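You operate a simulated robot arm through the tools that you are given. There is no shell and no other tool.

You run a simulated robot arm. Do the job below in one go: nothing can be reset, and whatever is moved stays where it is left.

## Task
Start lot two: lot knob to TWO, lamp on, green and blue cards into their trays.
Fine: each card in the tray of its colour; the orange card stays on the mat.

Only the result counts: the job must be done as asked and must still hold three seconds after the hand-in. Knocking over, shifting, dropping, spilling or breaking anything else fails it.

## Robot
A 7-joint arm with a two-finger parallel gripper, fixed in place. Base frame: the origin is at the foot of the arm, x ahead of it, y to its left, z up; the work surface is at about z = 806. Lengths are in mm, angles in degrees, forces in N, time in s.
Its first joint turns from -166.0 to 166.0 degrees. Payload 4.4 kg.
Tool frame: the origin (TCP) lies between the finger pads and is the grasp point; the fingertips stand 23 mm ahead of it; z points along the fingers, y is the line along which they close. The gripper opens to 94 mm. The fingers are 38 mm wide and 10 mm thick; the gripper's body (54 by 96 mm) begins 39 mm behind the TCP.
Orientation is that of the tool frame in the base frame, as a unit quaternion [w, x, y, z]. With the fingers straight down and closing along the base's y, the tool's x points along the base's -x, its y along +y and its z along -z.

## Interface
- The arm moves only by the tool move_arm. Its argument "moves" is a list of rows, each a list of 3 entries, a list of its own where there are three numbers: the shift along the tool's x, y, z in units of 150 mm (1.0 is 150 mm), then the turn, a rotation vector about the tool's x, y, z in units of 45 degrees (1.0 is 45 degrees), then the opening, from 0 (shut) to 1 (fully open). In form: [[[tx, ty, tz], [ax, ay, az], grip], ...]. A call has 1 to 20 rows; each row is the pose to reach, as a shift and turn from the pose commanded when the call began, along the tool's axes at that moment. A call with a number of a shift or a turn outside -1 to 1 is refused whole. Rows are played at 5 a second. More than 50 mm and 8.6 degrees between two rows, or a gripper value outside its range, and nothing of the call is played. A pose out of reach is approached as far as the arm can. The call stops where the force on the tool passes 40 N (or 10 N more than at its start, if that is more) or the arm is blocked; 0.2 s more then pass. Each finger travels about 72 mm/s and halts on what it meets, pressing with about 34 N; the grip force reading is that of the motor and also rises with nothing between the fingers. The clock runs only during rows and for 0.2 s after the last one: add rows that repeat a pose to give the fingers time. The reply holds the time, the measured pose of the TCP, the force on the tool along the base axes, the opening and the grip force, in the units named above and with some noise, with the torque about the TCP (base axes, N m) and any sound that the robot's microphone picked up.
- Cameras (640 x 400 px; columns grow to the right, rows downward): "scene" is fixed at [205.2, 502.3, 1272.4]; the picture's right is [-0.21, -0.98, 0.00], its down [-0.59, 0.13, -0.80] and it looks along [0.78, -0.17, -0.60] (base axes); focal length 214 px, centre (320, 200). "wrist" rides on the gripper at [86, 16, -74] in the tool frame; the picture's right is [-0.18, 0.98, 0.00], its down [-0.58, -0.11, -0.81] and it looks along [-0.79, -0.15, 0.59] (tool axes); focal length 243 px, centre (320, 200). There is no depth. A picture from a camera that has moved, and an enlarged one, comes with that camera's place and axes in the base frame and with its lens. The place of the scene camera against the robot may be out by one fixed shift of up to 25 mm in any direction.
- snapshot(camera): a new picture of that camera. No time passes.
- zoom(camera, box): a new picture of the part [left, top, right, bottom] of that camera's present view, enlarged. No time passes.
- sign_off(): hands the job in; it is judged then, once.

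Nothing tells you positions but the pictures and the camera data. Unless the task says otherwise, let go and move clear before handing in.

The tools are called after "Request:" by a JSON object that holds its "fn" and its "kwargs". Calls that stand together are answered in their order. move_arm: Moves the arm, as the interface text tells. Its arguments: {"type":"object","properties":{"moves":{"type":"array"}},"required":["moves"]} The other tools are called the same way: snapshot (camera) takes a picture; zoom (camera, box) takes an enlarged picture of a part of a camera's view; sign_off () hands the job in.

At the start:

```text
time: 0.0
position: [732.6, 490.6, 1059.5]
orientation: [0.0, 0.0, 1.0, 0.0]
force: [0.6, -0.1, -0.7]
wrist_torque: [0.02, -0.02, -0.03]
finger_gap: 94.0
gripper_force: 0.1
```

scene: 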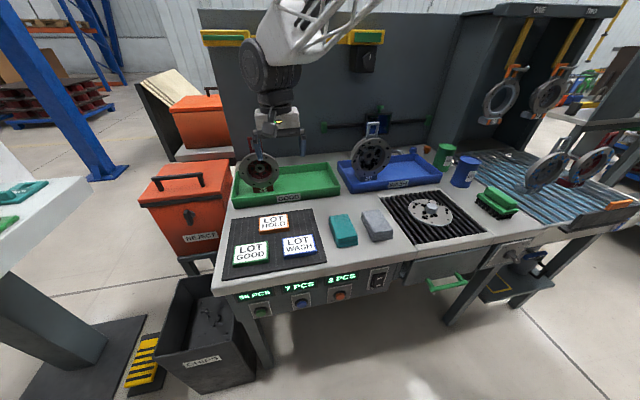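
wrist: 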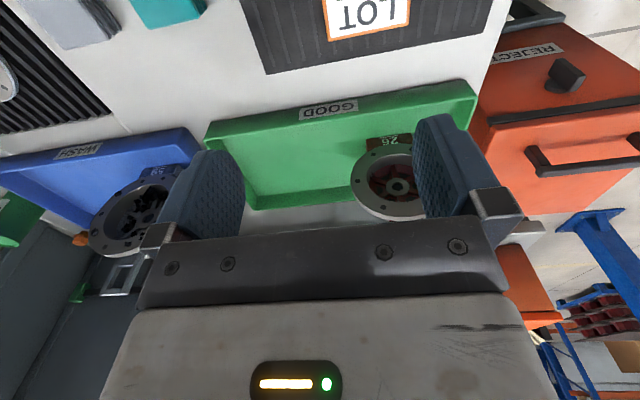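

I see a bench with a green GOOD tray, a blue WASH tray, three cards on a dark mat, and a front panel with counters and switches. I'll take enlarged pictures first to find the lot knob, the lamp switch and the cards.

Request:
{"fn": "zoom", "kwargs": {"camera": "scene", "box": [210, 200, 350, 290]}}

Request:
{"fn": "zoom", "kwargs": {"camera": "scene", "box": [220, 255, 400, 335]}}

Request:
{"fn": "zoom", "kwargs": {"camera": "scene", "box": [380, 180, 560, 300]}}

Request:
{"fn": "zoom", "kwargs": {"camera": "scene", "box": [220, 100, 440, 220]}}

Request:
{"fn": "zoom", "kwargs": {"camera": "scene", "box": [430, 0, 640, 140]}}

```text
4.44 times, centred on (280, 245) of scene
camera zoom: at [205.2, 502.3, 1272.4], right [-0.21, -0.98, 0.0], down [-0.59, 0.13, -0.8], along [0.78, -0.17, -0.6], focal length 953 px, centre (498, 0)
```

zoom: 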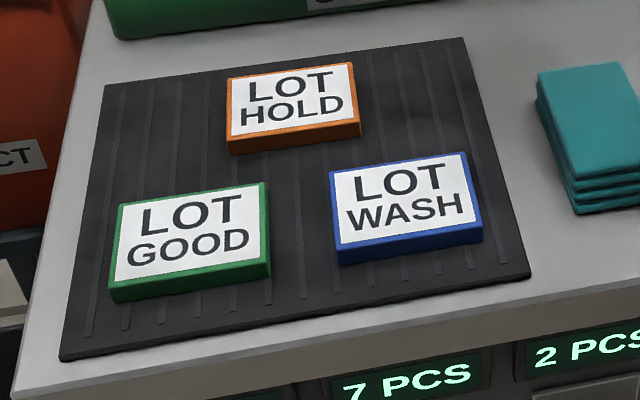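

```text
3.56 times, centred on (310, 295) of scene
camera zoom: at [205.2, 502.3, 1272.4], right [-0.21, -0.98, 0.0], down [-0.59, 0.13, -0.8], along [0.78, -0.17, -0.6], focal length 763 px, centre (356, -138)
```

zoom: 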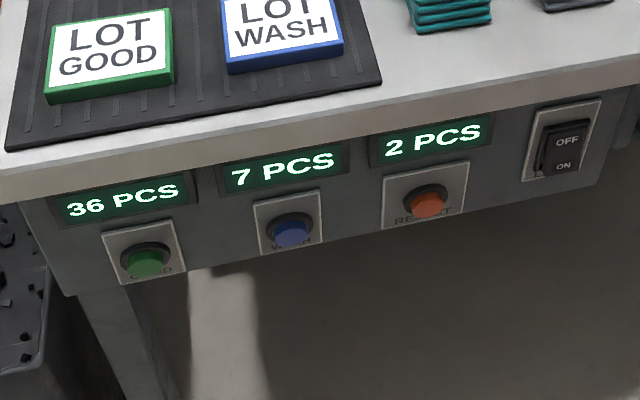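

```text
3.33 times, centred on (470, 240) of scene
camera zoom: at [205.2, 502.3, 1272.4], right [-0.21, -0.98, 0.0], down [-0.59, 0.13, -0.8], along [0.78, -0.17, -0.6], focal length 715 px, centre (-180, 67)
```

zoom: 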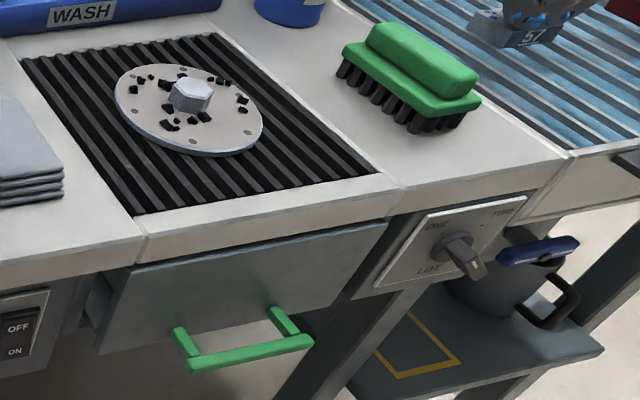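

```text
2.91 times, centred on (330, 160) of scene
camera zoom: at [205.2, 502.3, 1272.4], right [-0.21, -0.98, 0.0], down [-0.59, 0.13, -0.8], along [0.78, -0.17, -0.6], focal length 624 px, centre (291, 316)
```

zoom: 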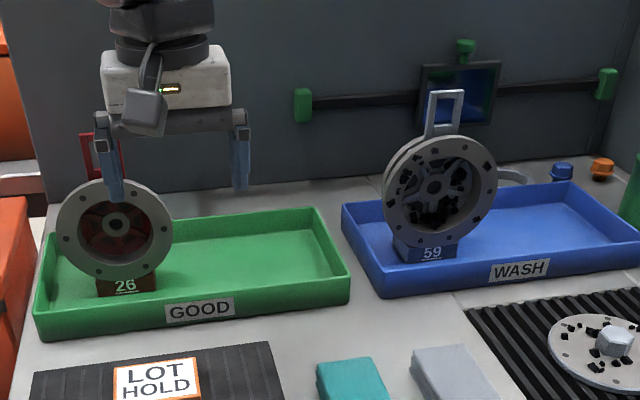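

```text
2.86 times, centred on (535, 70) of scene
camera zoom: at [205.2, 502.3, 1272.4], right [-0.21, -0.98, 0.0], down [-0.59, 0.13, -0.8], along [0.78, -0.17, -0.6], focal length 613 px, centre (-294, 571)
```

zoom: 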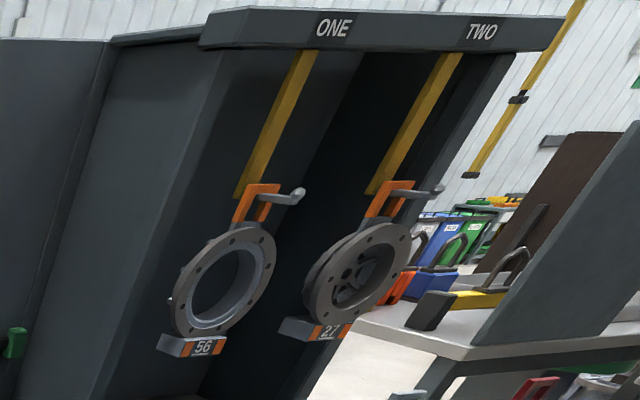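

The cards lie on the mat near x≈600–700, y≈470–600. A rocker marked OFF/ON and a knob marked LOT are on the bench's front panel. I'll zoom in closer on those and look for the lamp itself.

Request:
{"fn": "zoom", "kwargs": {"camera": "scene", "box": [360, 258, 400, 298]}}

Request:
{"fn": "zoom", "kwargs": {"camera": "scene", "box": [480, 230, 540, 275]}}

Request:
{"fn": "zoom", "kwargs": {"camera": "scene", "box": [310, 90, 460, 170]}}

Request:
{"fn": "zoom", "kwargs": {"camera": "scene", "box": [180, 0, 420, 140]}}

Request:
{"fn": "zoom", "kwargs": {"camera": "scene", "box": [460, 130, 640, 320]}}

Request:
{"fn": "zoom", "kwargs": {"camera": "wrist", "box": [0, 0, 640, 240]}}

```text
10.00 times, centred on (380, 278) of scene
camera zoom: at [205.2, 502.3, 1272.4], right [-0.21, -0.98, 0.0], down [-0.59, 0.13, -0.8], along [0.78, -0.17, -0.6], focal length 2145 px, centre (-280, -580)
```

zoom: 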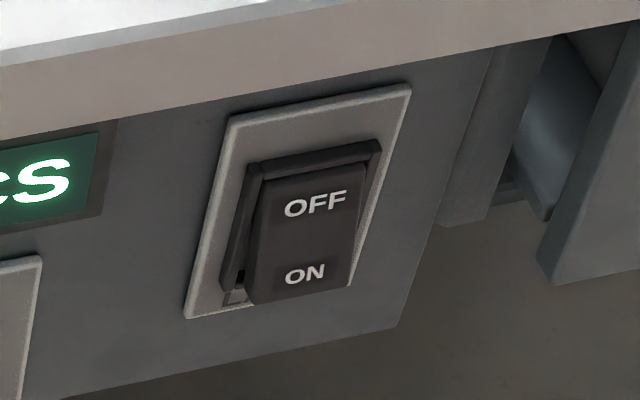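

```text
8.89 times, centred on (510, 252) of scene
camera zoom: at [205.2, 502.3, 1272.4], right [-0.21, -0.98, 0.0], down [-0.59, 0.13, -0.8], along [0.78, -0.17, -0.6], focal length 1906 px, centre (-1369, -267)
```

zoom: 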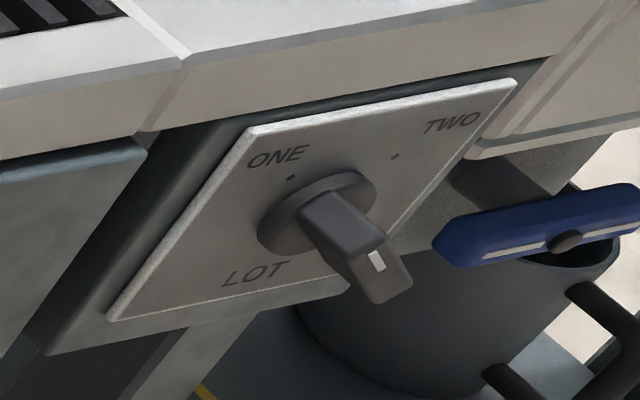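

```text
4.27 times, centred on (385, 130) of scene
camera zoom: at [205.2, 502.3, 1272.4], right [-0.21, -0.98, 0.0], down [-0.59, 0.13, -0.8], along [0.78, -0.17, -0.6], focal length 915 px, centre (43, 499)
```

zoom: 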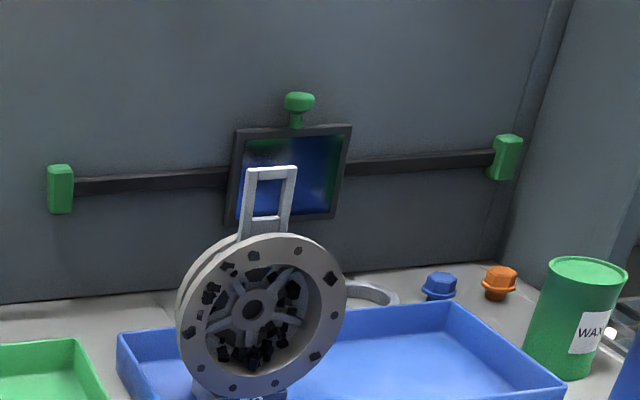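

```text
2.67 times, centred on (300, 70) of scene
camera zoom: at [205.2, 502.3, 1272.4], right [-0.21, -0.98, 0.0], down [-0.59, 0.13, -0.8], along [0.78, -0.17, -0.6], focal length 572 px, centre (373, 547)
```

zoom: 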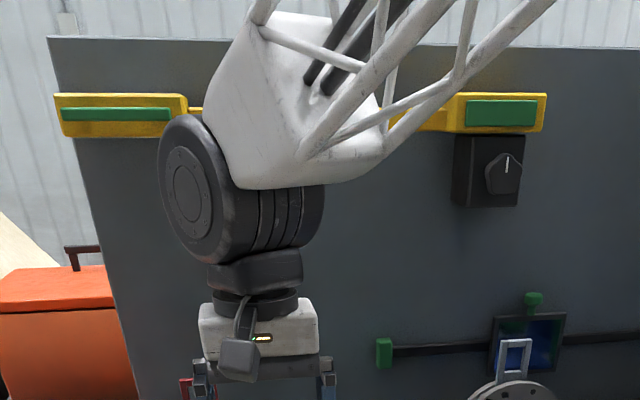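

```text
2.11 times, centred on (550, 225) of scene
camera zoom: at [205.2, 502.3, 1272.4], right [-0.21, -0.98, 0.0], down [-0.59, 0.13, -0.8], along [0.78, -0.17, -0.6], focal length 452 px, centre (-164, 147)
```

zoom: 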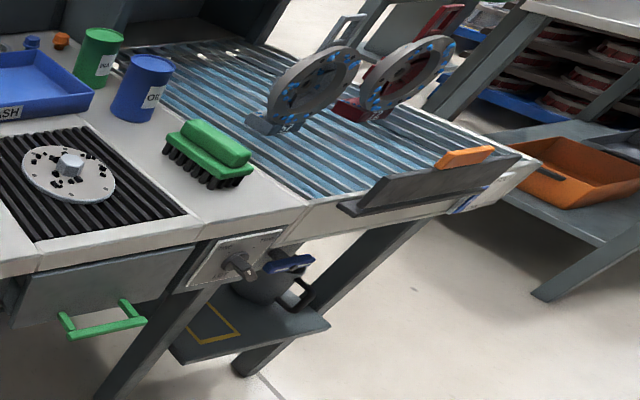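

```text
1.00 times, centred on (320, 120) of wrist (not enlarged: the box is as wide or as high as the picture)
camera zoom: at [645.6, 506.8, 1133.0], right [0.18, 0.98, 0.0], down [0.58, -0.11, 0.81], along [0.79, -0.15, -0.59], focal length 243 px, centre (320, 280)
```

zoom: 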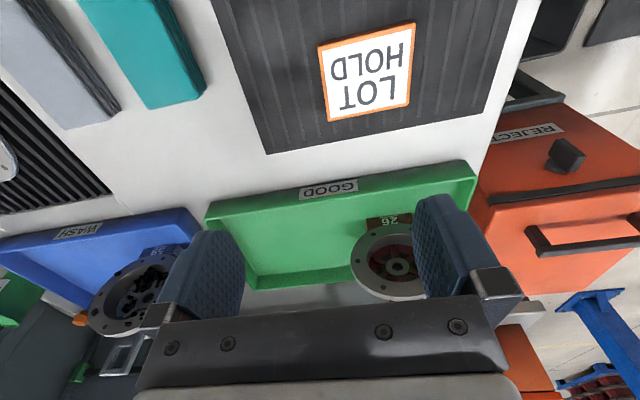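

There is also a dial box on the back wall under a yellow fixture, which might be the lamp or something else. I'll zoom on it, the yellow fixtures and the rest of the area before deciding which control is the lamp.

Request:
{"fn": "zoom", "kwargs": {"camera": "scene", "box": [335, 20, 395, 80]}}

Request:
{"fn": "zoom", "kwargs": {"camera": "scene", "box": [190, 15, 270, 65]}}

Request:
{"fn": "zoom", "kwargs": {"camera": "scene", "box": [560, 0, 640, 60]}}

Request:
{"fn": "zoom", "kwargs": {"camera": "scene", "box": [540, 120, 640, 220]}}

Request:
{"fn": "zoom", "kwargs": {"camera": "scene", "box": [400, 240, 560, 320]}}

Request:
{"fn": "zoom", "kwargs": {"camera": "scene", "box": [0, 140, 240, 400]}}

```text
6.67 times, centred on (365, 50) of scene
camera zoom: at [205.2, 502.3, 1272.4], right [-0.21, -0.98, 0.0], down [-0.59, 0.13, -0.8], along [0.78, -0.17, -0.6], focal length 1430 px, centre (20, 1200)
```

zoom: 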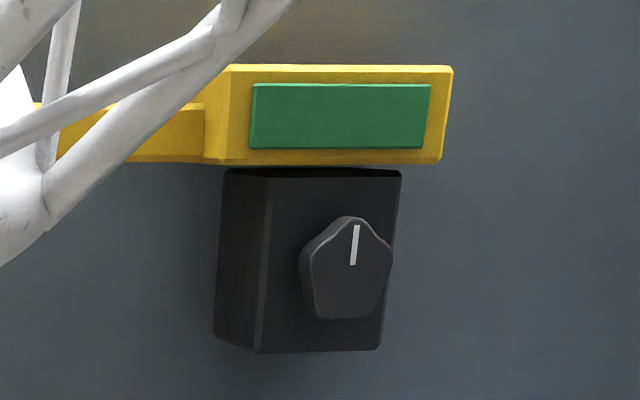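

```text
8.00 times, centred on (230, 40) of scene
camera zoom: at [205.2, 502.3, 1272.4], right [-0.21, -0.98, 0.0], down [-0.59, 0.13, -0.8], along [0.78, -0.17, -0.6], focal length 1716 px, centre (1040, 1480)
```

zoom: 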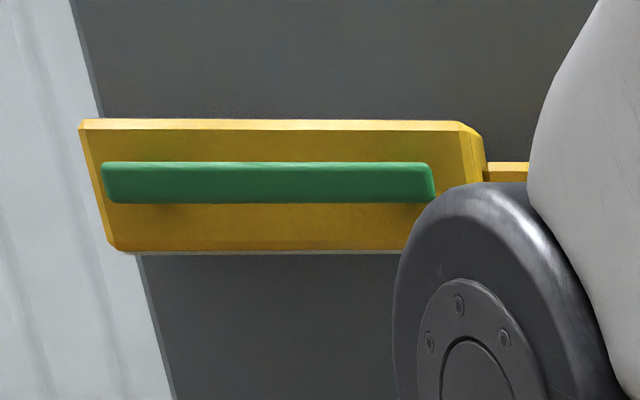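

```text
6.67 times, centred on (600, 30) of scene
camera zoom: at [205.2, 502.3, 1272.4], right [-0.21, -0.98, 0.0], down [-0.59, 0.13, -0.8], along [0.78, -0.17, -0.6], focal length 1430 px, centre (-1547, 1333)
```

zoom: 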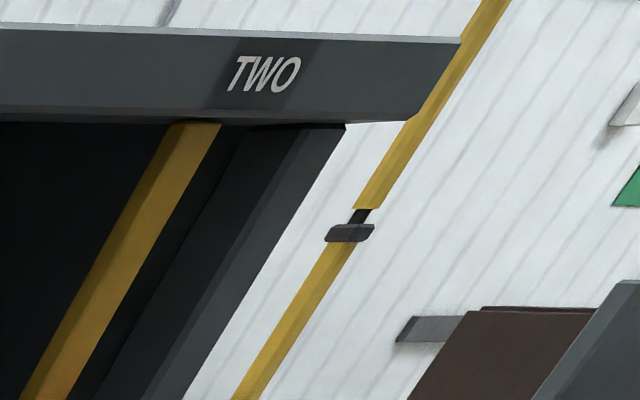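

```text
4.00 times, centred on (590, 170) of scene
camera zoom: at [205.2, 502.3, 1272.4], right [-0.21, -0.98, 0.0], down [-0.59, 0.13, -0.8], along [0.78, -0.17, -0.6], focal length 858 px, centre (-760, 320)
```

zoom: 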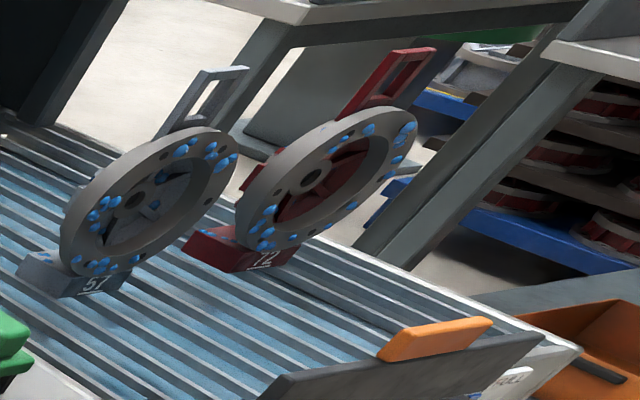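

```text
4.00 times, centred on (480, 280) of scene
camera zoom: at [205.2, 502.3, 1272.4], right [-0.21, -0.98, 0.0], down [-0.59, 0.13, -0.8], along [0.78, -0.17, -0.6], focal length 858 px, centre (-320, -120)
```

zoom: 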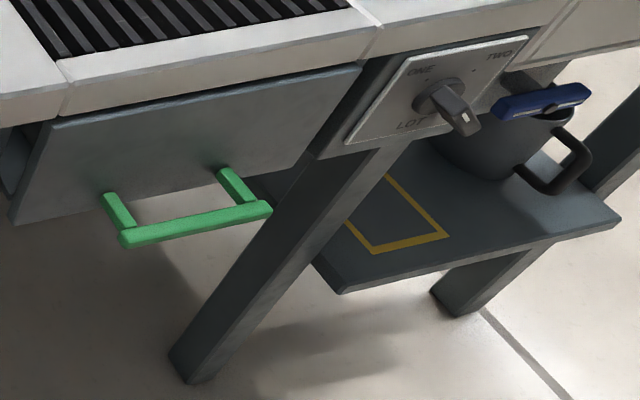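

```text
1.54 times, centred on (120, 270) of scene
camera zoom: at [205.2, 502.3, 1272.4], right [-0.21, -0.98, 0.0], down [-0.59, 0.13, -0.8], along [0.78, -0.17, -0.6], focal length 330 px, centre (628, 92)
```

zoom: 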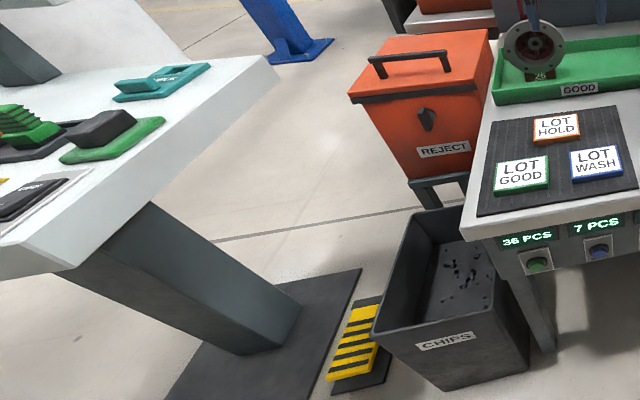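

The OFF/ON rocker on the front panel looks like the lamp switch, since the wall dial carries no labels. I'll back the hand toward the front, with the tool still down and well above everything, so the wrist camera can view the cards and the panel.

Request:
{"fn": "move_arm", "kwargs": {"moves": [[[0.25, 0.05, 0], [0, 0, 0], 1], [[0.5, 0.1, 0], [0, 0, 0], 1], [[0.75, 0.15, 0], [0, 0, 0], 1], [[1, 0.2, 0], [0, 0, 0], 1]]}}

```text
time: 1.0
position: [582.8, 519.3, 1059.2]
orientation: [0.0, 0.0, 1.0, 0.0]
force: [-0.7, 0.9, -0.3]
wrist_torque: [0.02, 0.0, 0.01]
finger_gap: 93.9
gripper_force: 0.1
```

The arm moved freely to (583, 519, 1059). I'll take a wrist picture here to locate the cards and trays more accurately.

Request:
{"fn": "snapshot", "kwargs": {"camera": "wrist"}}

Request:
{"fn": "snapshot", "kwargs": {"camera": "scene"}}

```text
taken
camera wrist: at [494.9, 535.8, 1132.9], right [0.18, 0.98, 0.0], down [0.58, -0.11, 0.81], along [0.79, -0.15, -0.59], focal length 243 px, centre (320, 200)
```

wrist: 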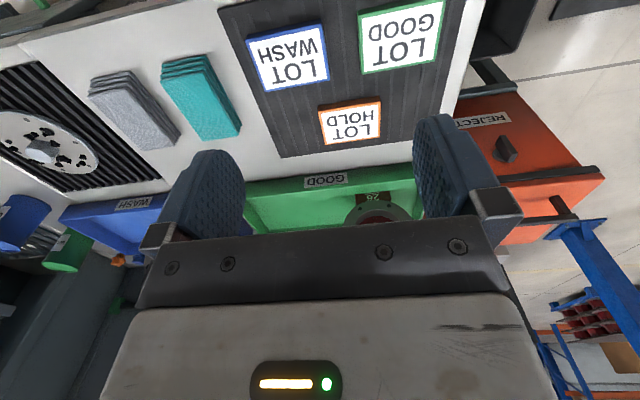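

```text
taken
```

scene: 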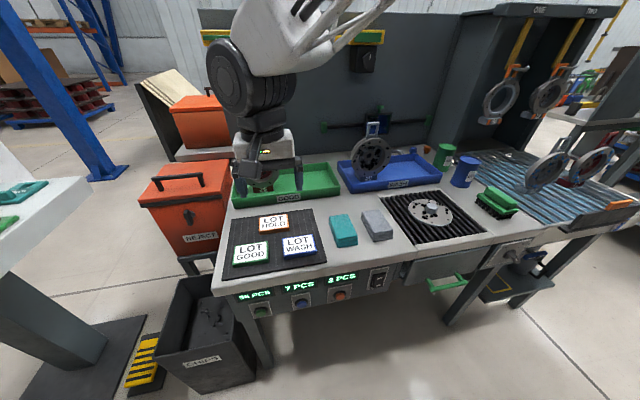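

In this picture I place the green card near (624, 607) and the blue one near (621, 472). I'll enlarge the wrist view to measure their corners and the trays.

Request:
{"fn": "zoom", "kwargs": {"camera": "wrist", "box": [210, 0, 500, 170]}}

Request:
{"fn": "zoom", "kwargs": {"camera": "wrist", "box": [0, 100, 260, 280]}}

Request:
{"fn": "zoom", "kwargs": {"camera": "wrist", "box": [220, 150, 440, 260]}}

```text
2.21 times, centred on (355, 85) of wrist
camera zoom: at [494.9, 535.8, 1132.9], right [0.18, 0.98, 0.0], down [0.58, -0.11, 0.81], along [0.79, -0.15, -0.59], focal length 535 px, centre (243, 454)
```

zoom: 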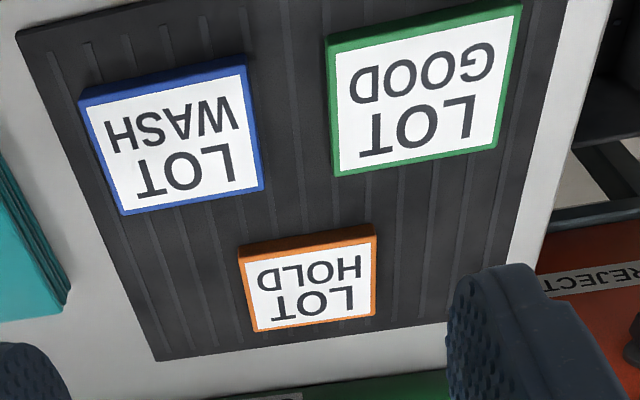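

```text
2.22 times, centred on (130, 190) of wrist
camera zoom: at [494.9, 535.8, 1132.9], right [0.18, 0.98, 0.0], down [0.58, -0.11, 0.81], along [0.79, -0.15, -0.59], focal length 539 px, centre (742, 222)
```

zoom: 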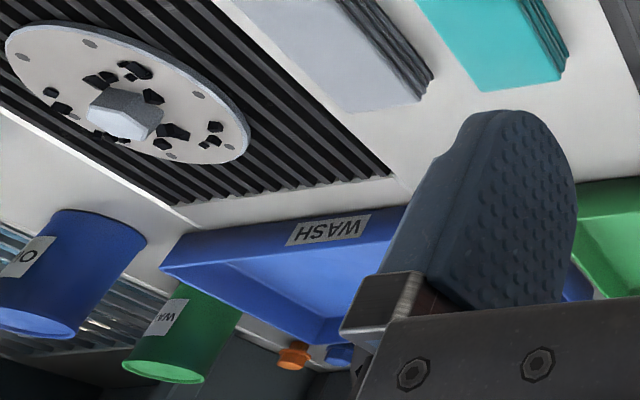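

```text
2.91 times, centred on (330, 205) of wrist
camera zoom: at [494.9, 535.8, 1132.9], right [0.18, 0.98, 0.0], down [0.58, -0.11, 0.81], along [0.79, -0.15, -0.59], focal length 706 px, centre (291, 186)
```

zoom: 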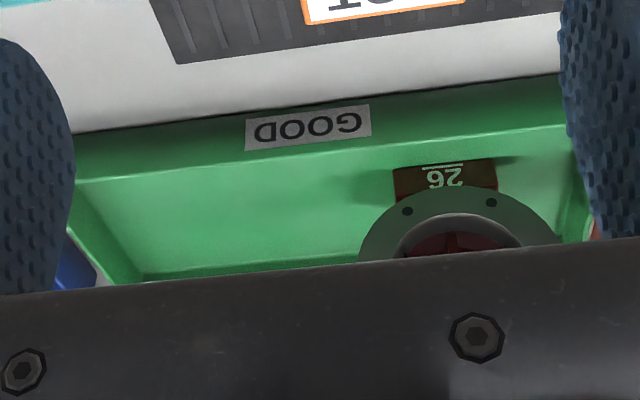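

The green card spans about x 595–657, y 559–649, and the blue one x 595–656, y 431–518, both square to the base. I'll turn the hand a quarter turn so the fingers close along x across the short side, starting with 45 degrees while moving over the green card.

Request:
{"fn": "move_arm", "kwargs": {"moves": [[[-0.05, 0.07, 0.05], [0, 0, -0.1667], 1], [[-0.1, 0.14, 0.1], [0, 0, -0.3333], 1], [[-0.15, 0.22, 0.15], [0, 0, -0.5], 1], [[-0.2, 0.29, 0.2], [0, 0, -0.6667], 1], [[-0.25, 0.36, 0.25], [0, 0, -0.8333], 1], [[-0.288, 0.43, 0.3], [0, 0, -1], 1]]}}

```text
time: 2.4
position: [626.6, 584.4, 1015.2]
orientation: [0.0, -0.383, 0.924, 0.0]
force: [-0.3, 0.4, 0.7]
wrist_torque: [0.0, 0.0, -0.01]
finger_gap: 93.7
gripper_force: 0.0
```

The turn works, and the tool's x axis now points to -x, -y as intended. I'll make the second 45 degrees in place.

Request:
{"fn": "move_arm", "kwargs": {"moves": [[[0, 0, 0], [0, 0, -0.1667], 1], [[0, 0, 0], [0, 0, -0.3333], 1], [[0, 0, 0], [0, 0, -0.5], 1], [[0, 0, 0], [0, 0, -0.6667], 1], [[0, 0, 0], [0, 0, -0.8333], 1], [[0, 0, 0], [0, 0, -1], 1]]}}

Request:
{"fn": "snapshot", "kwargs": {"camera": "wrist"}}

Request:
{"fn": "snapshot", "kwargs": {"camera": "scene"}}

```text
time: 3.8
position: [626.1, 585.2, 1013.3]
orientation: [0.0, 0.707, -0.707, 0.0]
force: [-0.2, 0.1, 0.4]
wrist_torque: [-0.01, -0.05, 0.04]
finger_gap: 93.7
gripper_force: 0.0
```

```text
taken
camera wrist: at [609.0, 498.6, 1088.0], right [-0.98, 0.18, 0.0], down [0.11, 0.58, 0.81], along [0.15, 0.79, -0.59], focal length 243 px, centre (320, 200)
```

wrist: 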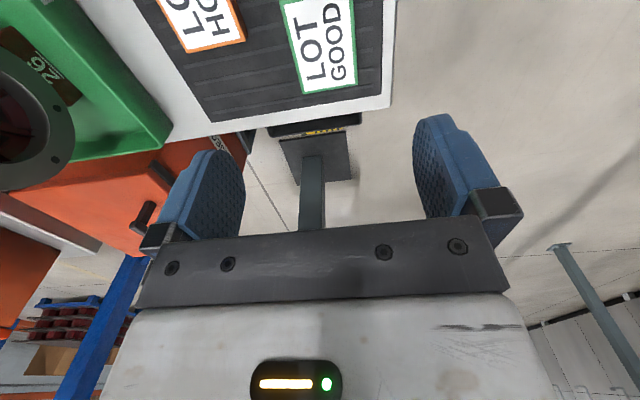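

```text
taken
```

scene: 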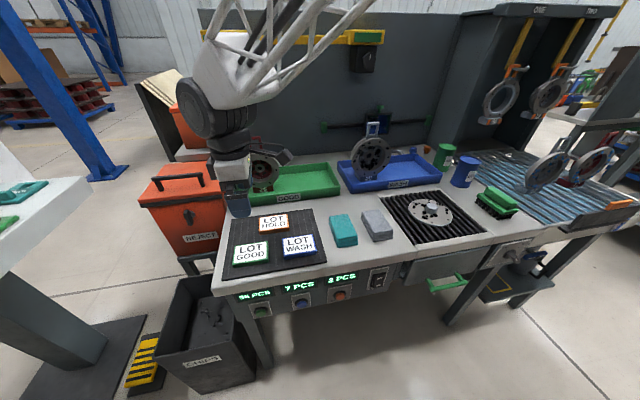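

The hand now closes along x and sits above the green card. I'll zoom on the card to check its edges before going down.

Request:
{"fn": "zoom", "kwargs": {"camera": "wrist", "box": [180, 0, 420, 150]}}

```text
2.67 times, centred on (300, 75) of wrist
camera zoom: at [609.0, 498.6, 1088.0], right [-0.98, 0.18, 0.0], down [0.11, 0.58, 0.81], along [0.15, 0.79, -0.59], focal length 647 px, centre (373, 533)
```

zoom: 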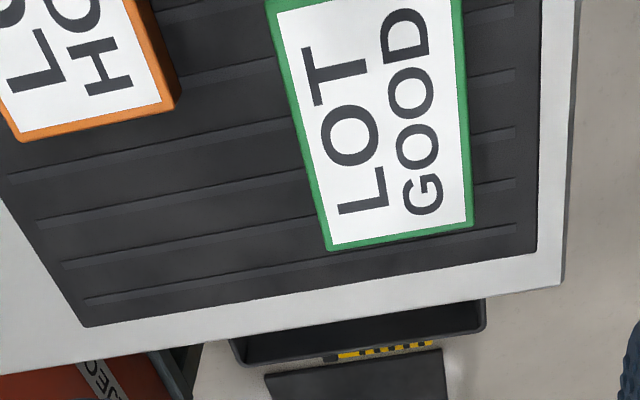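

The card spans x 594–658, centred at 626, which matches the hand's position. I'll go straight down to just above it with the fingers a little less than fully open, to stay clear of the orange card.

Request:
{"fn": "move_arm", "kwargs": {"moves": [[[0, 0, 0.25], [0, 0, 0], 0.87], [[0, 0, 0.5], [0, 0, 0], 0.87], [[0, 0, 0.75], [0, 0, 0], 0.87], [[0, 0, 0.95], [0, 0, 0], 0.87]]}}

Request:
{"fn": "snapshot", "kwargs": {"camera": "wrist"}}

Request:
{"fn": "zoom", "kwargs": {"camera": "scene", "box": [210, 180, 350, 280]}}

```text
time: 4.8
position: [628.0, 585.1, 871.4]
orientation: [0.0, 0.707, -0.707, 0.0]
force: [0.3, 0.1, -0.2]
wrist_torque: [0.0, 0.01, 0.0]
finger_gap: 81.8
gripper_force: 0.0
```

```text
taken
camera wrist: at [609.6, 498.7, 945.7], right [-0.98, 0.18, 0.0], down [0.11, 0.58, 0.81], along [0.15, 0.79, -0.59], focal length 243 px, centre (320, 200)
```

wrist: 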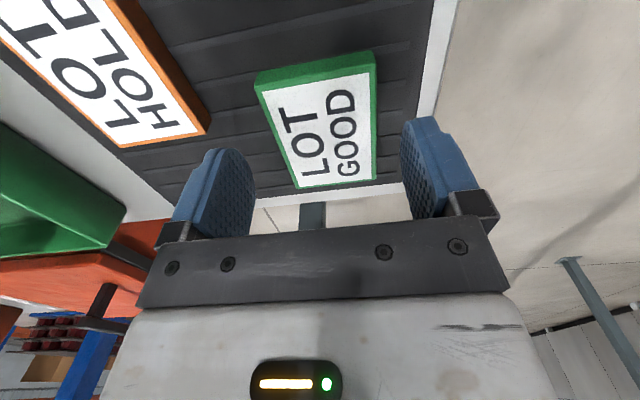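

```text
4.00 times, centred on (280, 230) of scene
camera zoom: at [205.2, 502.3, 1272.4], right [-0.21, -0.98, 0.0], down [-0.59, 0.13, -0.8], along [0.78, -0.17, -0.6], focal length 858 px, centre (480, 80)
```

zoom: 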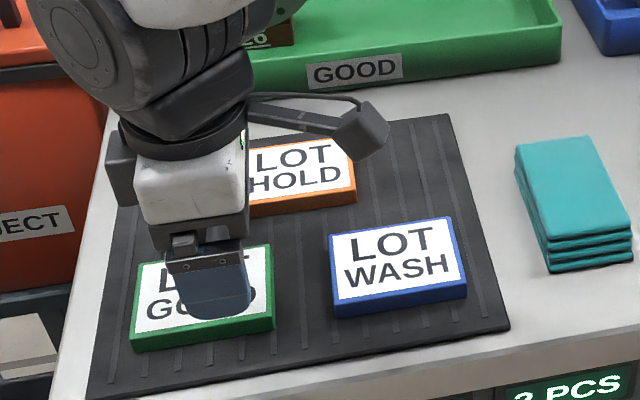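

The fingers straddle the card. I'll zoom on its near face to get its height so I can set the grasp depth.

Request:
{"fn": "zoom", "kwargs": {"camera": "wrist", "box": [230, 30, 400, 130]}}

```text
3.76 times, centred on (315, 80) of wrist
camera zoom: at [609.6, 498.7, 945.7], right [-0.98, 0.18, 0.0], down [0.11, 0.58, 0.81], along [0.15, 0.79, -0.59], focal length 913 px, centre (339, 652)
```

zoom: 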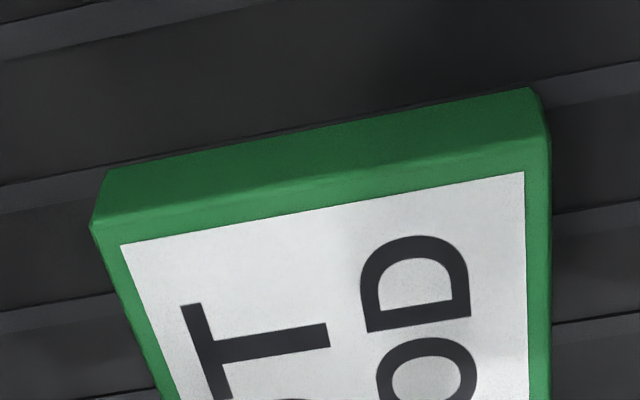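

The card is about 16 mm thick, from roughly z 807 to 823. I'll lower so the fingertips sit near z 812, then close.

Request:
{"fn": "move_arm", "kwargs": {"moves": [[[0, 0, 0.12], [0, 0, 0], 0.87], [[0, 0, 0.2], [0, 0, 0], 0.87], [[0, 0, 0.247], [0, 0, 0], 0.87], [[0, 0, 0.247], [0, 0, 0], 0.3], [[0, 0, 0.247], [0, 0, 0], 0.3], [[0, 0, 0.247], [0, 0, 0], 0.3], [[0, 0, 0.247], [0, 0, 0], 0.3]]}}

Request:
{"fn": "snapshot", "kwargs": {"camera": "wrist"}}

```text
time: 6.4
position: [624.9, 584.8, 834.8]
orientation: [0.0, 0.707, -0.707, 0.0]
force: [0.0, -0.7, -0.1]
wrist_torque: [-0.03, 0.0, 0.01]
finger_gap: 63.7
gripper_force: 34.0
```

```text
taken
camera wrist: at [609.2, 498.5, 908.6], right [-0.98, 0.18, 0.0], down [0.11, 0.58, 0.81], along [0.15, 0.79, -0.59], focal length 243 px, centre (320, 200)
```

wrist: 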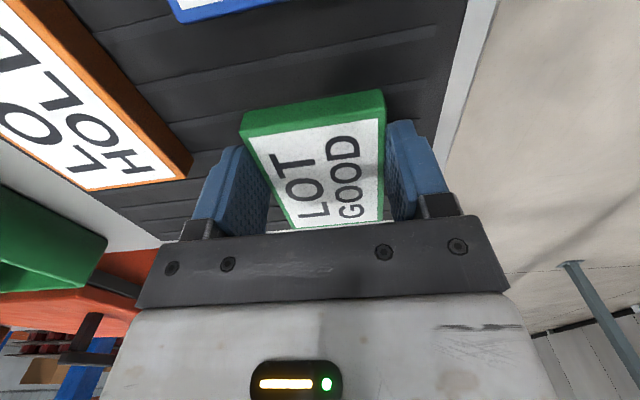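

The card is held, gap 63.7 mm at 34 N. I'll lift it straight up and check the hold.

Request:
{"fn": "move_arm", "kwargs": {"moves": [[[0, 0, -0.08], [0, 0, 0], 0.3], [[0, 0, -0.3], [0, 0, 0], 0.3], [[0, 0, -0.6], [0, 0, 0], 0.3], [[0, 0, -0.9], [0, 0, 0], 0.3]]}}

Request:
{"fn": "snapshot", "kwargs": {"camera": "wrist"}}

Request:
{"fn": "snapshot", "kwargs": {"camera": "scene"}}

```text
time: 7.4
position: [627.9, 584.7, 967.7]
orientation: [0.002, 0.707, -0.707, 0.0]
force: [-0.4, 0.1, -1.0]
wrist_torque: [0.0, -0.02, -0.01]
finger_gap: 63.8
gripper_force: 34.2
```

```text
taken
camera wrist: at [610.2, 498.1, 1042.3], right [-0.98, 0.18, 0.0], down [0.11, 0.58, 0.81], along [0.15, 0.79, -0.59], focal length 243 px, centre (320, 200)
```

wrist: 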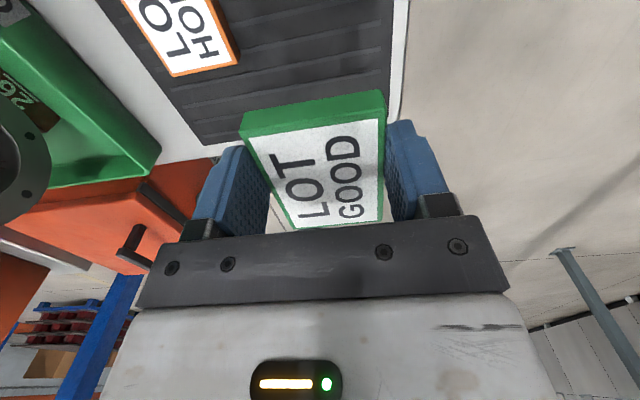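

```text
taken
```

scene: 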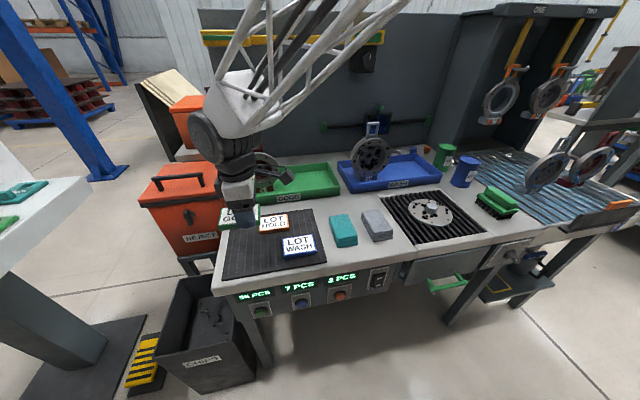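

The green card is held securely. I'll move it sideways at this height along -y, staying in front of the parts, then forward over the green tray.

Request:
{"fn": "move_arm", "kwargs": {"moves": [[[0.25, 0, 0], [0, 0, 0], 0.3], [[0.5, 0, 0], [0, 0, 0], 0.3], [[0.75, 0, 0], [0, 0, 0], 0.3], [[1, 0, 0], [0, 0, 0], 0.3]]}}

Request:
{"fn": "move_arm", "kwargs": {"moves": [[[0.15, -0.15, 0], [0, 0, 0], 0.3], [[0.3, -0.35, 0], [0, 0, 0], 0.3], [[0.4, -0.6, 0], [0, 0, 0], 0.3], [[0.487, -0.85, 0], [0, 0, 0], 0.3]]}}

Request:
{"fn": "snapshot", "kwargs": {"camera": "wrist"}}

Request:
{"fn": "snapshot", "kwargs": {"camera": "scene"}}

```text
time: 8.4
position: [626.5, 434.1, 969.3]
orientation: [0.0, 0.708, -0.706, 0.0]
force: [0.0, -1.4, -0.7]
wrist_torque: [0.03, 0.0, 0.02]
finger_gap: 63.5
gripper_force: 34.0
```

```text
time: 9.4
position: [754.2, 362.2, 969.2]
orientation: [0.0, 0.708, -0.706, 0.0]
force: [0.2, -0.1, -0.5]
wrist_torque: [0.01, 0.0, -0.01]
finger_gap: 63.5
gripper_force: 33.9
```

```text
taken
camera wrist: at [736.8, 276.0, 1043.6], right [-0.98, 0.18, 0.0], down [0.11, 0.58, 0.81], along [0.15, 0.79, -0.59], focal length 243 px, centre (320, 200)
```

wrist: 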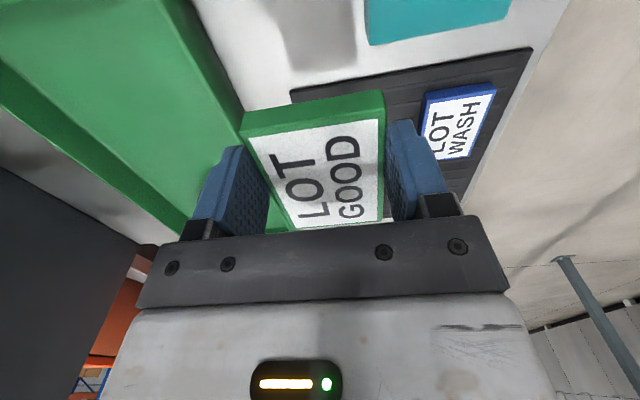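

```text
taken
```

scene: 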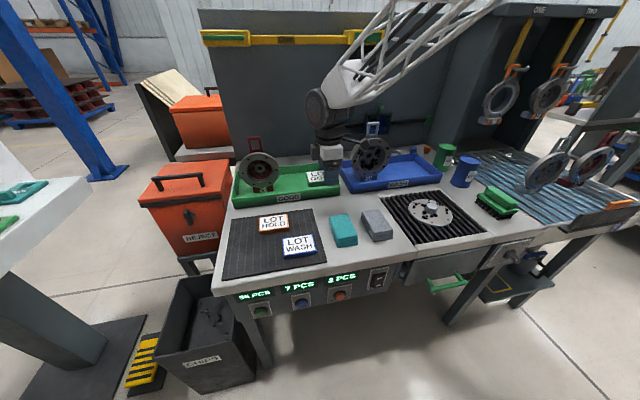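

I'm at (754, 362) in front of the green tray with part 26 well to the left. I'll enlarge the wrist view to measure the tray walls and floor before lowering.

Request:
{"fn": "zoom", "kwargs": {"camera": "wrist", "box": [0, 0, 260, 240]}}

Request:
{"fn": "zoom", "kwargs": {"camera": "scene", "box": [225, 110, 445, 220]}}

```text
1.67 times, centred on (130, 120) of wrist
camera zoom: at [736.8, 276.0, 1043.6], right [-0.98, 0.18, 0.0], down [0.11, 0.58, 0.81], along [0.15, 0.79, -0.59], focal length 404 px, centre (637, 333)
```

zoom: 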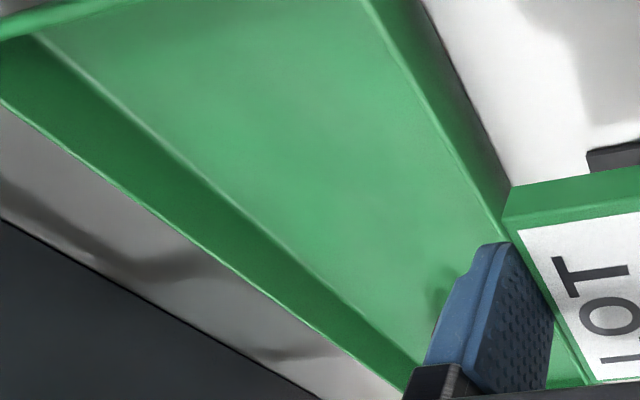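

```text
2.91 times, centred on (335, 165) of scene
camera zoom: at [205.2, 502.3, 1272.4], right [-0.21, -0.98, 0.0], down [-0.59, 0.13, -0.8], along [0.78, -0.17, -0.6], focal length 624 px, centre (276, 302)
```

zoom: 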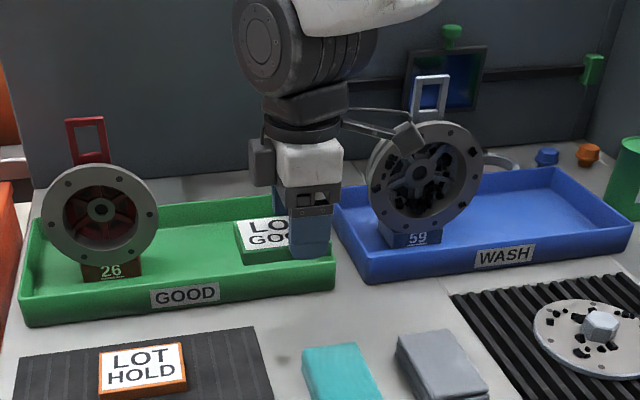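

The tray's front wall is at about x 851 and its rim at z ≈845; the right wall is at y ≈292. Near the reach limit it is better to have the card's long side along x, so I'll turn the hand back a quarter turn here before going over the tray.

Request:
{"fn": "move_arm", "kwargs": {"moves": [[[0, 0, 0], [0, 0, 0.1667], 0.3], [[0, 0, 0], [0, 0, 0.3333], 0.3], [[0, 0, 0], [0, 0, 0.5], 0.3], [[0, 0, 0], [0, 0, 0.6667], 0.3], [[0, 0, 0], [0, 0, 0.8333], 0.3], [[0, 0, 0], [0, 0, 1], 0.3]]}}

Request:
{"fn": "move_arm", "kwargs": {"moves": [[[0, 0, 0], [0, 0, 0.1667], 0.3], [[0, 0, 0], [0, 0, 0.3333], 0.3], [[0, 0, 0], [0, 0, 0.5], 0.3], [[0, 0, 0], [0, 0, 0.6667], 0.3], [[0, 0, 0], [0, 0, 0.8333], 0.3], [[0, 0, 0], [0, 0, 1], 0.3]]}}

Request:
{"fn": "snapshot", "kwargs": {"camera": "wrist"}}

```text
time: 10.8
position: [753.4, 362.0, 969.1]
orientation: [0.0, -0.383, 0.924, 0.0]
force: [0.3, 0.4, -1.0]
wrist_torque: [0.01, 0.0, -0.02]
finger_gap: 64.1
gripper_force: 34.2
```

```text
time: 12.2
position: [754.7, 362.3, 971.1]
orientation: [-0.001, 0.0, 1.0, 0.0]
force: [0.3, -0.2, 0.3]
wrist_torque: [0.0, -0.02, -0.02]
finger_gap: 63.9
gripper_force: 34.6
```

```text
taken
camera wrist: at [666.6, 378.4, 1043.6], right [0.18, 0.98, 0.0], down [0.58, -0.11, 0.81], along [0.79, -0.15, -0.59], focal length 243 px, centre (320, 200)
```

wrist: 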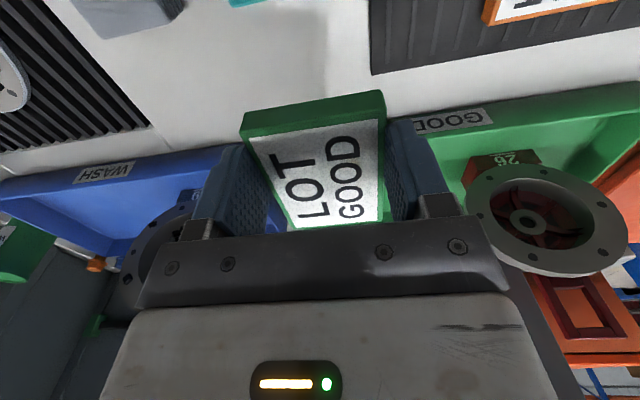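

The card is still held square with its long side along x, and part 26 is clear on the left. I'll move forward over the tray at this height.

Request:
{"fn": "move_arm", "kwargs": {"moves": [[[-0.2, 0, 0], [0, 0, 0], 0.3], [[-0.45, 0, 0], [0, 0, 0], 0.3], [[-0.7, 0, 0], [0, 0, 0], 0.3], [[-0.898, 0, 0], [0, 0, 0], 0.3]]}}

Request:
{"fn": "snapshot", "kwargs": {"camera": "wrist"}}

Request:
{"fn": "zoom", "kwargs": {"camera": "scene", "box": [225, 90, 445, 210]}}

```text
time: 13.2
position: [888.9, 361.9, 969.2]
orientation: [-0.001, -0.001, 1.0, 0.0]
force: [-0.6, -0.2, 0.6]
wrist_torque: [0.0, 0.01, 0.0]
finger_gap: 63.6
gripper_force: 34.5
```

```text
taken
camera wrist: at [801.7, 378.4, 1043.7], right [0.18, 0.98, 0.0], down [0.58, -0.11, 0.81], along [0.79, -0.15, -0.59], focal length 243 px, centre (320, 200)
```

wrist: 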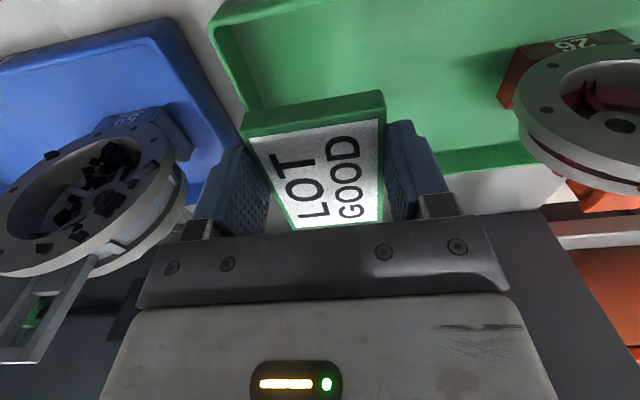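

```text
2.91 times, centred on (335, 150) of scene
camera zoom: at [205.2, 502.3, 1272.4], right [-0.21, -0.98, 0.0], down [-0.59, 0.13, -0.8], along [0.78, -0.17, -0.6], focal length 624 px, centre (276, 346)
```

zoom: 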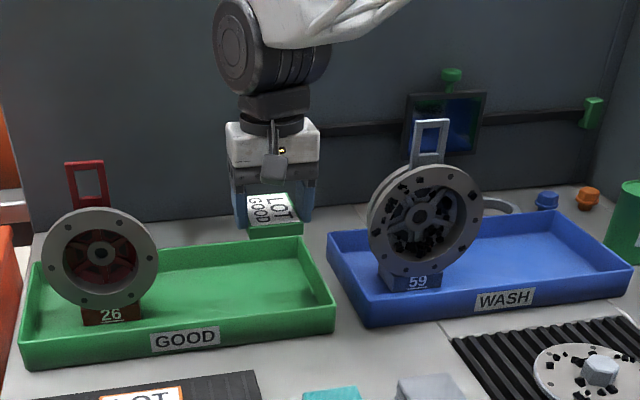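

The card is over the free right half of the tray, covering about x 865–953, y 330–394. I'll lower to just above the floor and check.

Request:
{"fn": "move_arm", "kwargs": {"moves": [[[0, 0, 0.22], [0, 0, 0], 0.3], [[0, 0, 0.44], [0, 0, 0], 0.3], [[0, 0, 0.64], [0, 0, 0], 0.3], [[0, 0, 0.78], [0, 0, 0], 0.3], [[0, 0, 0.827], [0, 0, 0], 0.3]]}}

Request:
{"fn": "snapshot", "kwargs": {"camera": "wrist"}}

Request:
{"fn": "zoom", "kwargs": {"camera": "scene", "box": [225, 120, 365, 210]}}

```text
time: 14.4
position: [889.3, 362.4, 845.1]
orientation: [0.0, 0.0, 1.0, 0.0]
force: [0.7, -0.3, -0.4]
wrist_torque: [0.0, 0.0, 0.01]
finger_gap: 63.9
gripper_force: 34.1
```

```text
taken
camera wrist: at [801.3, 378.4, 919.3], right [0.18, 0.98, 0.0], down [0.58, -0.11, 0.81], along [0.79, -0.15, -0.59], focal length 243 px, centre (320, 200)
```

wrist: 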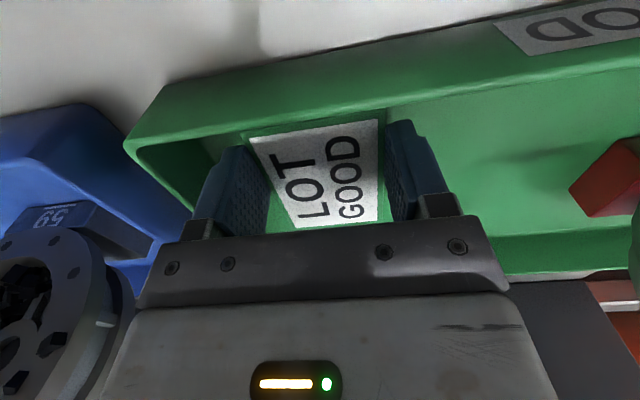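

```text
4.44 times, centred on (295, 165) of scene
camera zoom: at [205.2, 502.3, 1272.4], right [-0.21, -0.98, 0.0], down [-0.59, 0.13, -0.8], along [0.78, -0.17, -0.6], focal length 953 px, centre (431, 356)
```

zoom: 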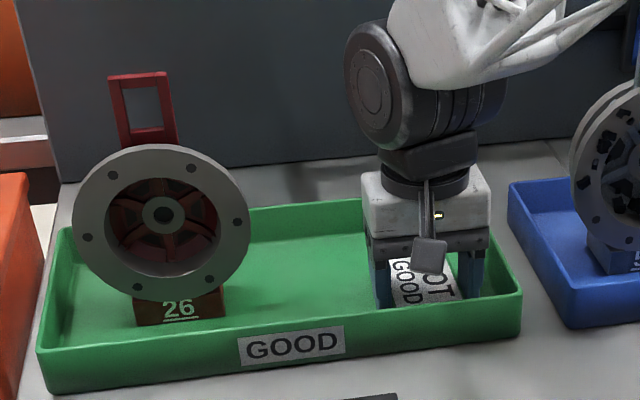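

The card is inside the tray walls, just above the floor. I'll creep down a few millimetres at a time and watch the force.

Request:
{"fn": "move_arm", "kwargs": {"moves": [[[0, 0, 0.013], [0, 0, 0], 0.3], [[0, 0, 0.027], [0, 0, 0], 0.3], [[0, 0, 0.04], [0, 0, 0], 0.3]]}}

```text
time: 15.2
position: [888.3, 362.5, 839.8]
orientation: [0.0, 0.001, 1.0, 0.0]
force: [-0.5, 1.3, -0.9]
wrist_torque: [-0.02, 0.03, 0.02]
finger_gap: 63.7
gripper_force: 33.9
```

Request:
{"fn": "move_arm", "kwargs": {"moves": [[[0, 0, 0.007], [0, 0, 0], 0.3], [[0, 0, 0.014], [0, 0, 0], 0.3], [[0, 0, 0.02], [0, 0, 0], 0.3]]}}

```text
time: 16.0
position: [887.8, 362.1, 836.4]
orientation: [-0.001, 0.0, 1.0, -0.001]
force: [-0.4, 0.1, 0.1]
wrist_torque: [0.01, 0.0, -0.03]
finger_gap: 63.9
gripper_force: 34.0
```

No contact yet at TCP z 836–837. I'll continue down in small steps.

Request:
{"fn": "move_arm", "kwargs": {"moves": [[[0, 0, 0.007], [0, 0, 0], 0.3], [[0, 0, 0.014], [0, 0, 0], 0.3]]}}

```text
time: 16.6
position: [888.5, 362.2, 834.5]
orientation: [0.0, 0.0, 1.0, 0.0]
force: [-0.4, 0.2, -0.8]
wrist_torque: [-0.02, -0.02, 0.02]
finger_gap: 63.8
gripper_force: 34.1
```

Request:
{"fn": "move_arm", "kwargs": {"moves": [[[0, 0, 0.005], [0, 0, 0], 0.3], [[0, 0, 0.01], [0, 0, 0], 0.3]]}}

Request:
{"fn": "zoom", "kwargs": {"camera": "wrist", "box": [220, 90, 460, 240]}}

```text
time: 17.2
position: [888.1, 361.2, 833.5]
orientation: [0.001, 0.0, 1.0, 0.0]
force: [-1.6, -0.1, 12.2]
wrist_torque: [-0.13, 0.05, -0.01]
finger_gap: 63.7
gripper_force: 33.7
```

```text
2.67 times, centred on (340, 165) of wrist
camera zoom: at [801.2, 378.4, 908.1], right [0.18, 0.98, 0.0], down [0.58, -0.11, 0.81], along [0.79, -0.15, -0.59], focal length 647 px, centre (267, 293)
```

zoom: 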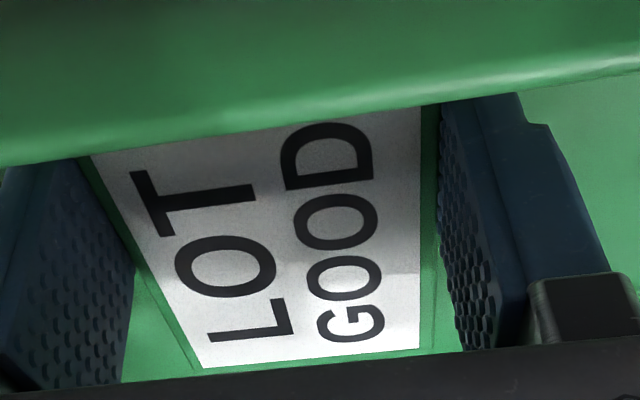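

Contact at 12 N, so the card is resting on the tray floor. I'll open the fingers a little, wait, then rise straight up.

Request:
{"fn": "move_arm", "kwargs": {"moves": [[[0, 0, 0], [0, 0, 0], 0.8], [[0, 0, 0], [0, 0, 0], 0.8], [[0, 0, 0], [0, 0, 0], 0.8]]}}

Request:
{"fn": "move_arm", "kwargs": {"moves": [[[0, 0, -0.1], [0, 0, 0], 0.8], [[0, 0, -0.35], [0, 0, 0], 0.8], [[0, 0, -0.65], [0, 0, 0], 0.8], [[0, 0, -0.95], [0, 0, 0], 0.8]]}}

Request:
{"fn": "snapshot", "kwargs": {"camera": "wrist"}}

Request:
{"fn": "zoom", "kwargs": {"camera": "scene", "box": [225, 100, 445, 210]}}

```text
time: 18.0
position: [888.2, 362.1, 832.7]
orientation: [0.0, 0.0, 1.0, 0.0]
force: [1.2, 0.1, 0.2]
wrist_torque: [-0.01, -0.01, 0.01]
finger_gap: 75.4
gripper_force: 0.0
```

```text
time: 19.0
position: [889.3, 361.3, 973.9]
orientation: [-0.001, 0.001, 1.0, 0.0]
force: [0.3, -0.8, -0.8]
wrist_torque: [0.01, -0.03, -0.01]
finger_gap: 75.3
gripper_force: 0.1
```

```text
taken
camera wrist: at [801.2, 378.5, 1048.0], right [0.18, 0.98, 0.0], down [0.58, -0.11, 0.81], along [0.79, -0.15, -0.59], focal length 243 px, centre (320, 200)
```

wrist: 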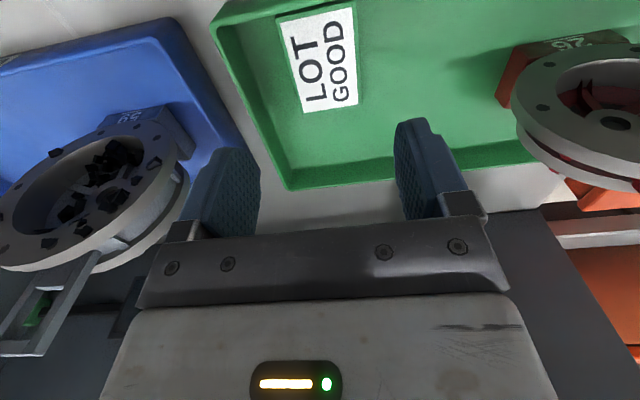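

```text
2.91 times, centred on (335, 155) of scene
camera zoom: at [205.2, 502.3, 1272.4], right [-0.21, -0.98, 0.0], down [-0.59, 0.13, -0.8], along [0.78, -0.17, -0.6], focal length 624 px, centre (276, 331)
```

zoom: 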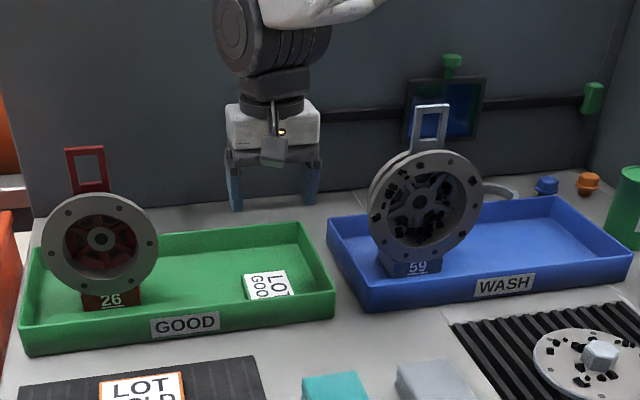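

The green card lies flat in the green tray. Next is the blue card: I'll back out, then turn the hand and come over it at about (626, 455).

Request:
{"fn": "move_arm", "kwargs": {"moves": [[[0.25, 0, 0], [0, 0, 0], 0.87], [[0.5, 0, 0], [0, 0, 0], 0.87], [[0.75, 0.1, 0], [0, 0, 0], 0.87], [[1, 0.2, 0], [0, 0, 0], 0.87]]}}

Request:
{"fn": "move_arm", "kwargs": {"moves": [[[0.125, 0.07, 0], [0, 0, -0.1667], 0.87], [[0.25, 0.14, 0], [0, 0, -0.3333], 0.87], [[0.375, 0.21, 0], [0, 0, -0.5], 0.87], [[0.5, 0.28, 0], [0, 0, -0.6667], 0.87], [[0.625, 0.35, 0], [0, 0, -0.8333], 0.87], [[0.749, 0.42, 0], [0, 0, -1], 0.87]]}}

Request:
{"fn": "move_arm", "kwargs": {"moves": [[[0, 0, 0.1], [0, 0, -0.1667], 0.87], [[0, 0, 0.2], [0, 0, -0.3333], 0.87], [[0, 0, 0.3], [0, 0, -0.5], 0.87], [[0, 0, 0.4], [0, 0, -0.6667], 0.87], [[0, 0, 0.52], [0, 0, -0.8333], 0.87], [[0, 0, 0.64], [0, 0, -1], 0.87]]}}

Request:
{"fn": "snapshot", "kwargs": {"camera": "wrist"}}

```text
time: 20.0
position: [739.0, 391.6, 974.9]
orientation: [0.0, -0.001, 1.0, 0.0]
force: [0.2, 0.6, 0.1]
wrist_torque: [0.0, 0.02, 0.0]
finger_gap: 81.6
gripper_force: 0.0
```

```text
time: 21.4
position: [625.3, 456.0, 975.8]
orientation: [0.0, -0.384, 0.923, 0.0]
force: [0.5, 0.1, -0.3]
wrist_torque: [-0.01, 0.01, 0.02]
finger_gap: 81.5
gripper_force: 0.0
```

```text
time: 22.8
position: [625.3, 454.1, 879.9]
orientation: [0.001, 0.707, -0.707, -0.001]
force: [0.2, 0.2, 0.5]
wrist_torque: [0.01, 0.01, 0.01]
finger_gap: 81.9
gripper_force: 0.0
```

```text
taken
camera wrist: at [609.0, 368.6, 953.7], right [-0.98, 0.18, 0.0], down [0.11, 0.58, 0.81], along [0.15, 0.79, -0.59], focal length 243 px, centre (320, 200)
```

wrist: 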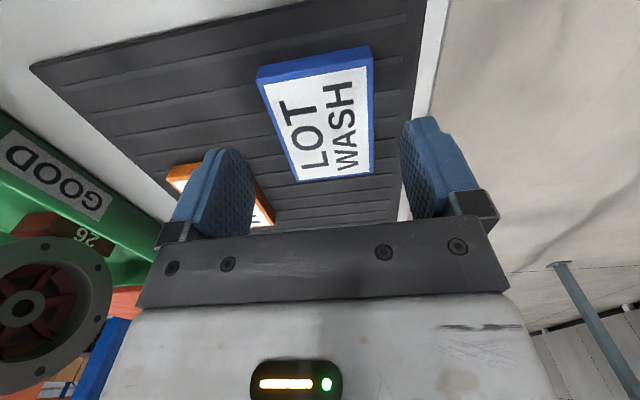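

The hand is over the blue card. I'll zoom to check its alignment before going down.

Request:
{"fn": "zoom", "kwargs": {"camera": "wrist", "box": [230, 30, 420, 200]}}

```text
2.35 times, centred on (325, 115) of wrist
camera zoom: at [609.0, 368.6, 953.7], right [-0.98, 0.18, 0.0], down [0.11, 0.58, 0.81], along [0.15, 0.79, -0.59], focal length 571 px, centre (308, 400)
```

zoom: 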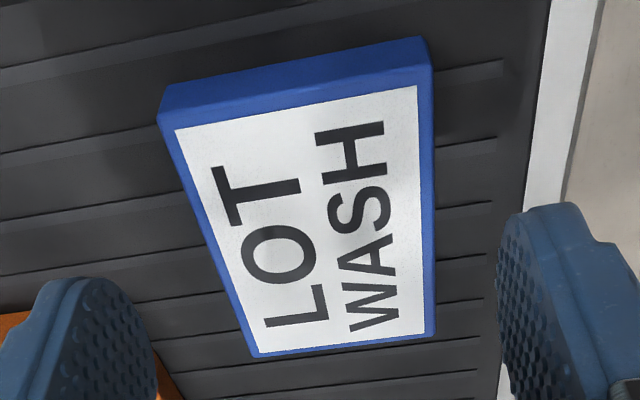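

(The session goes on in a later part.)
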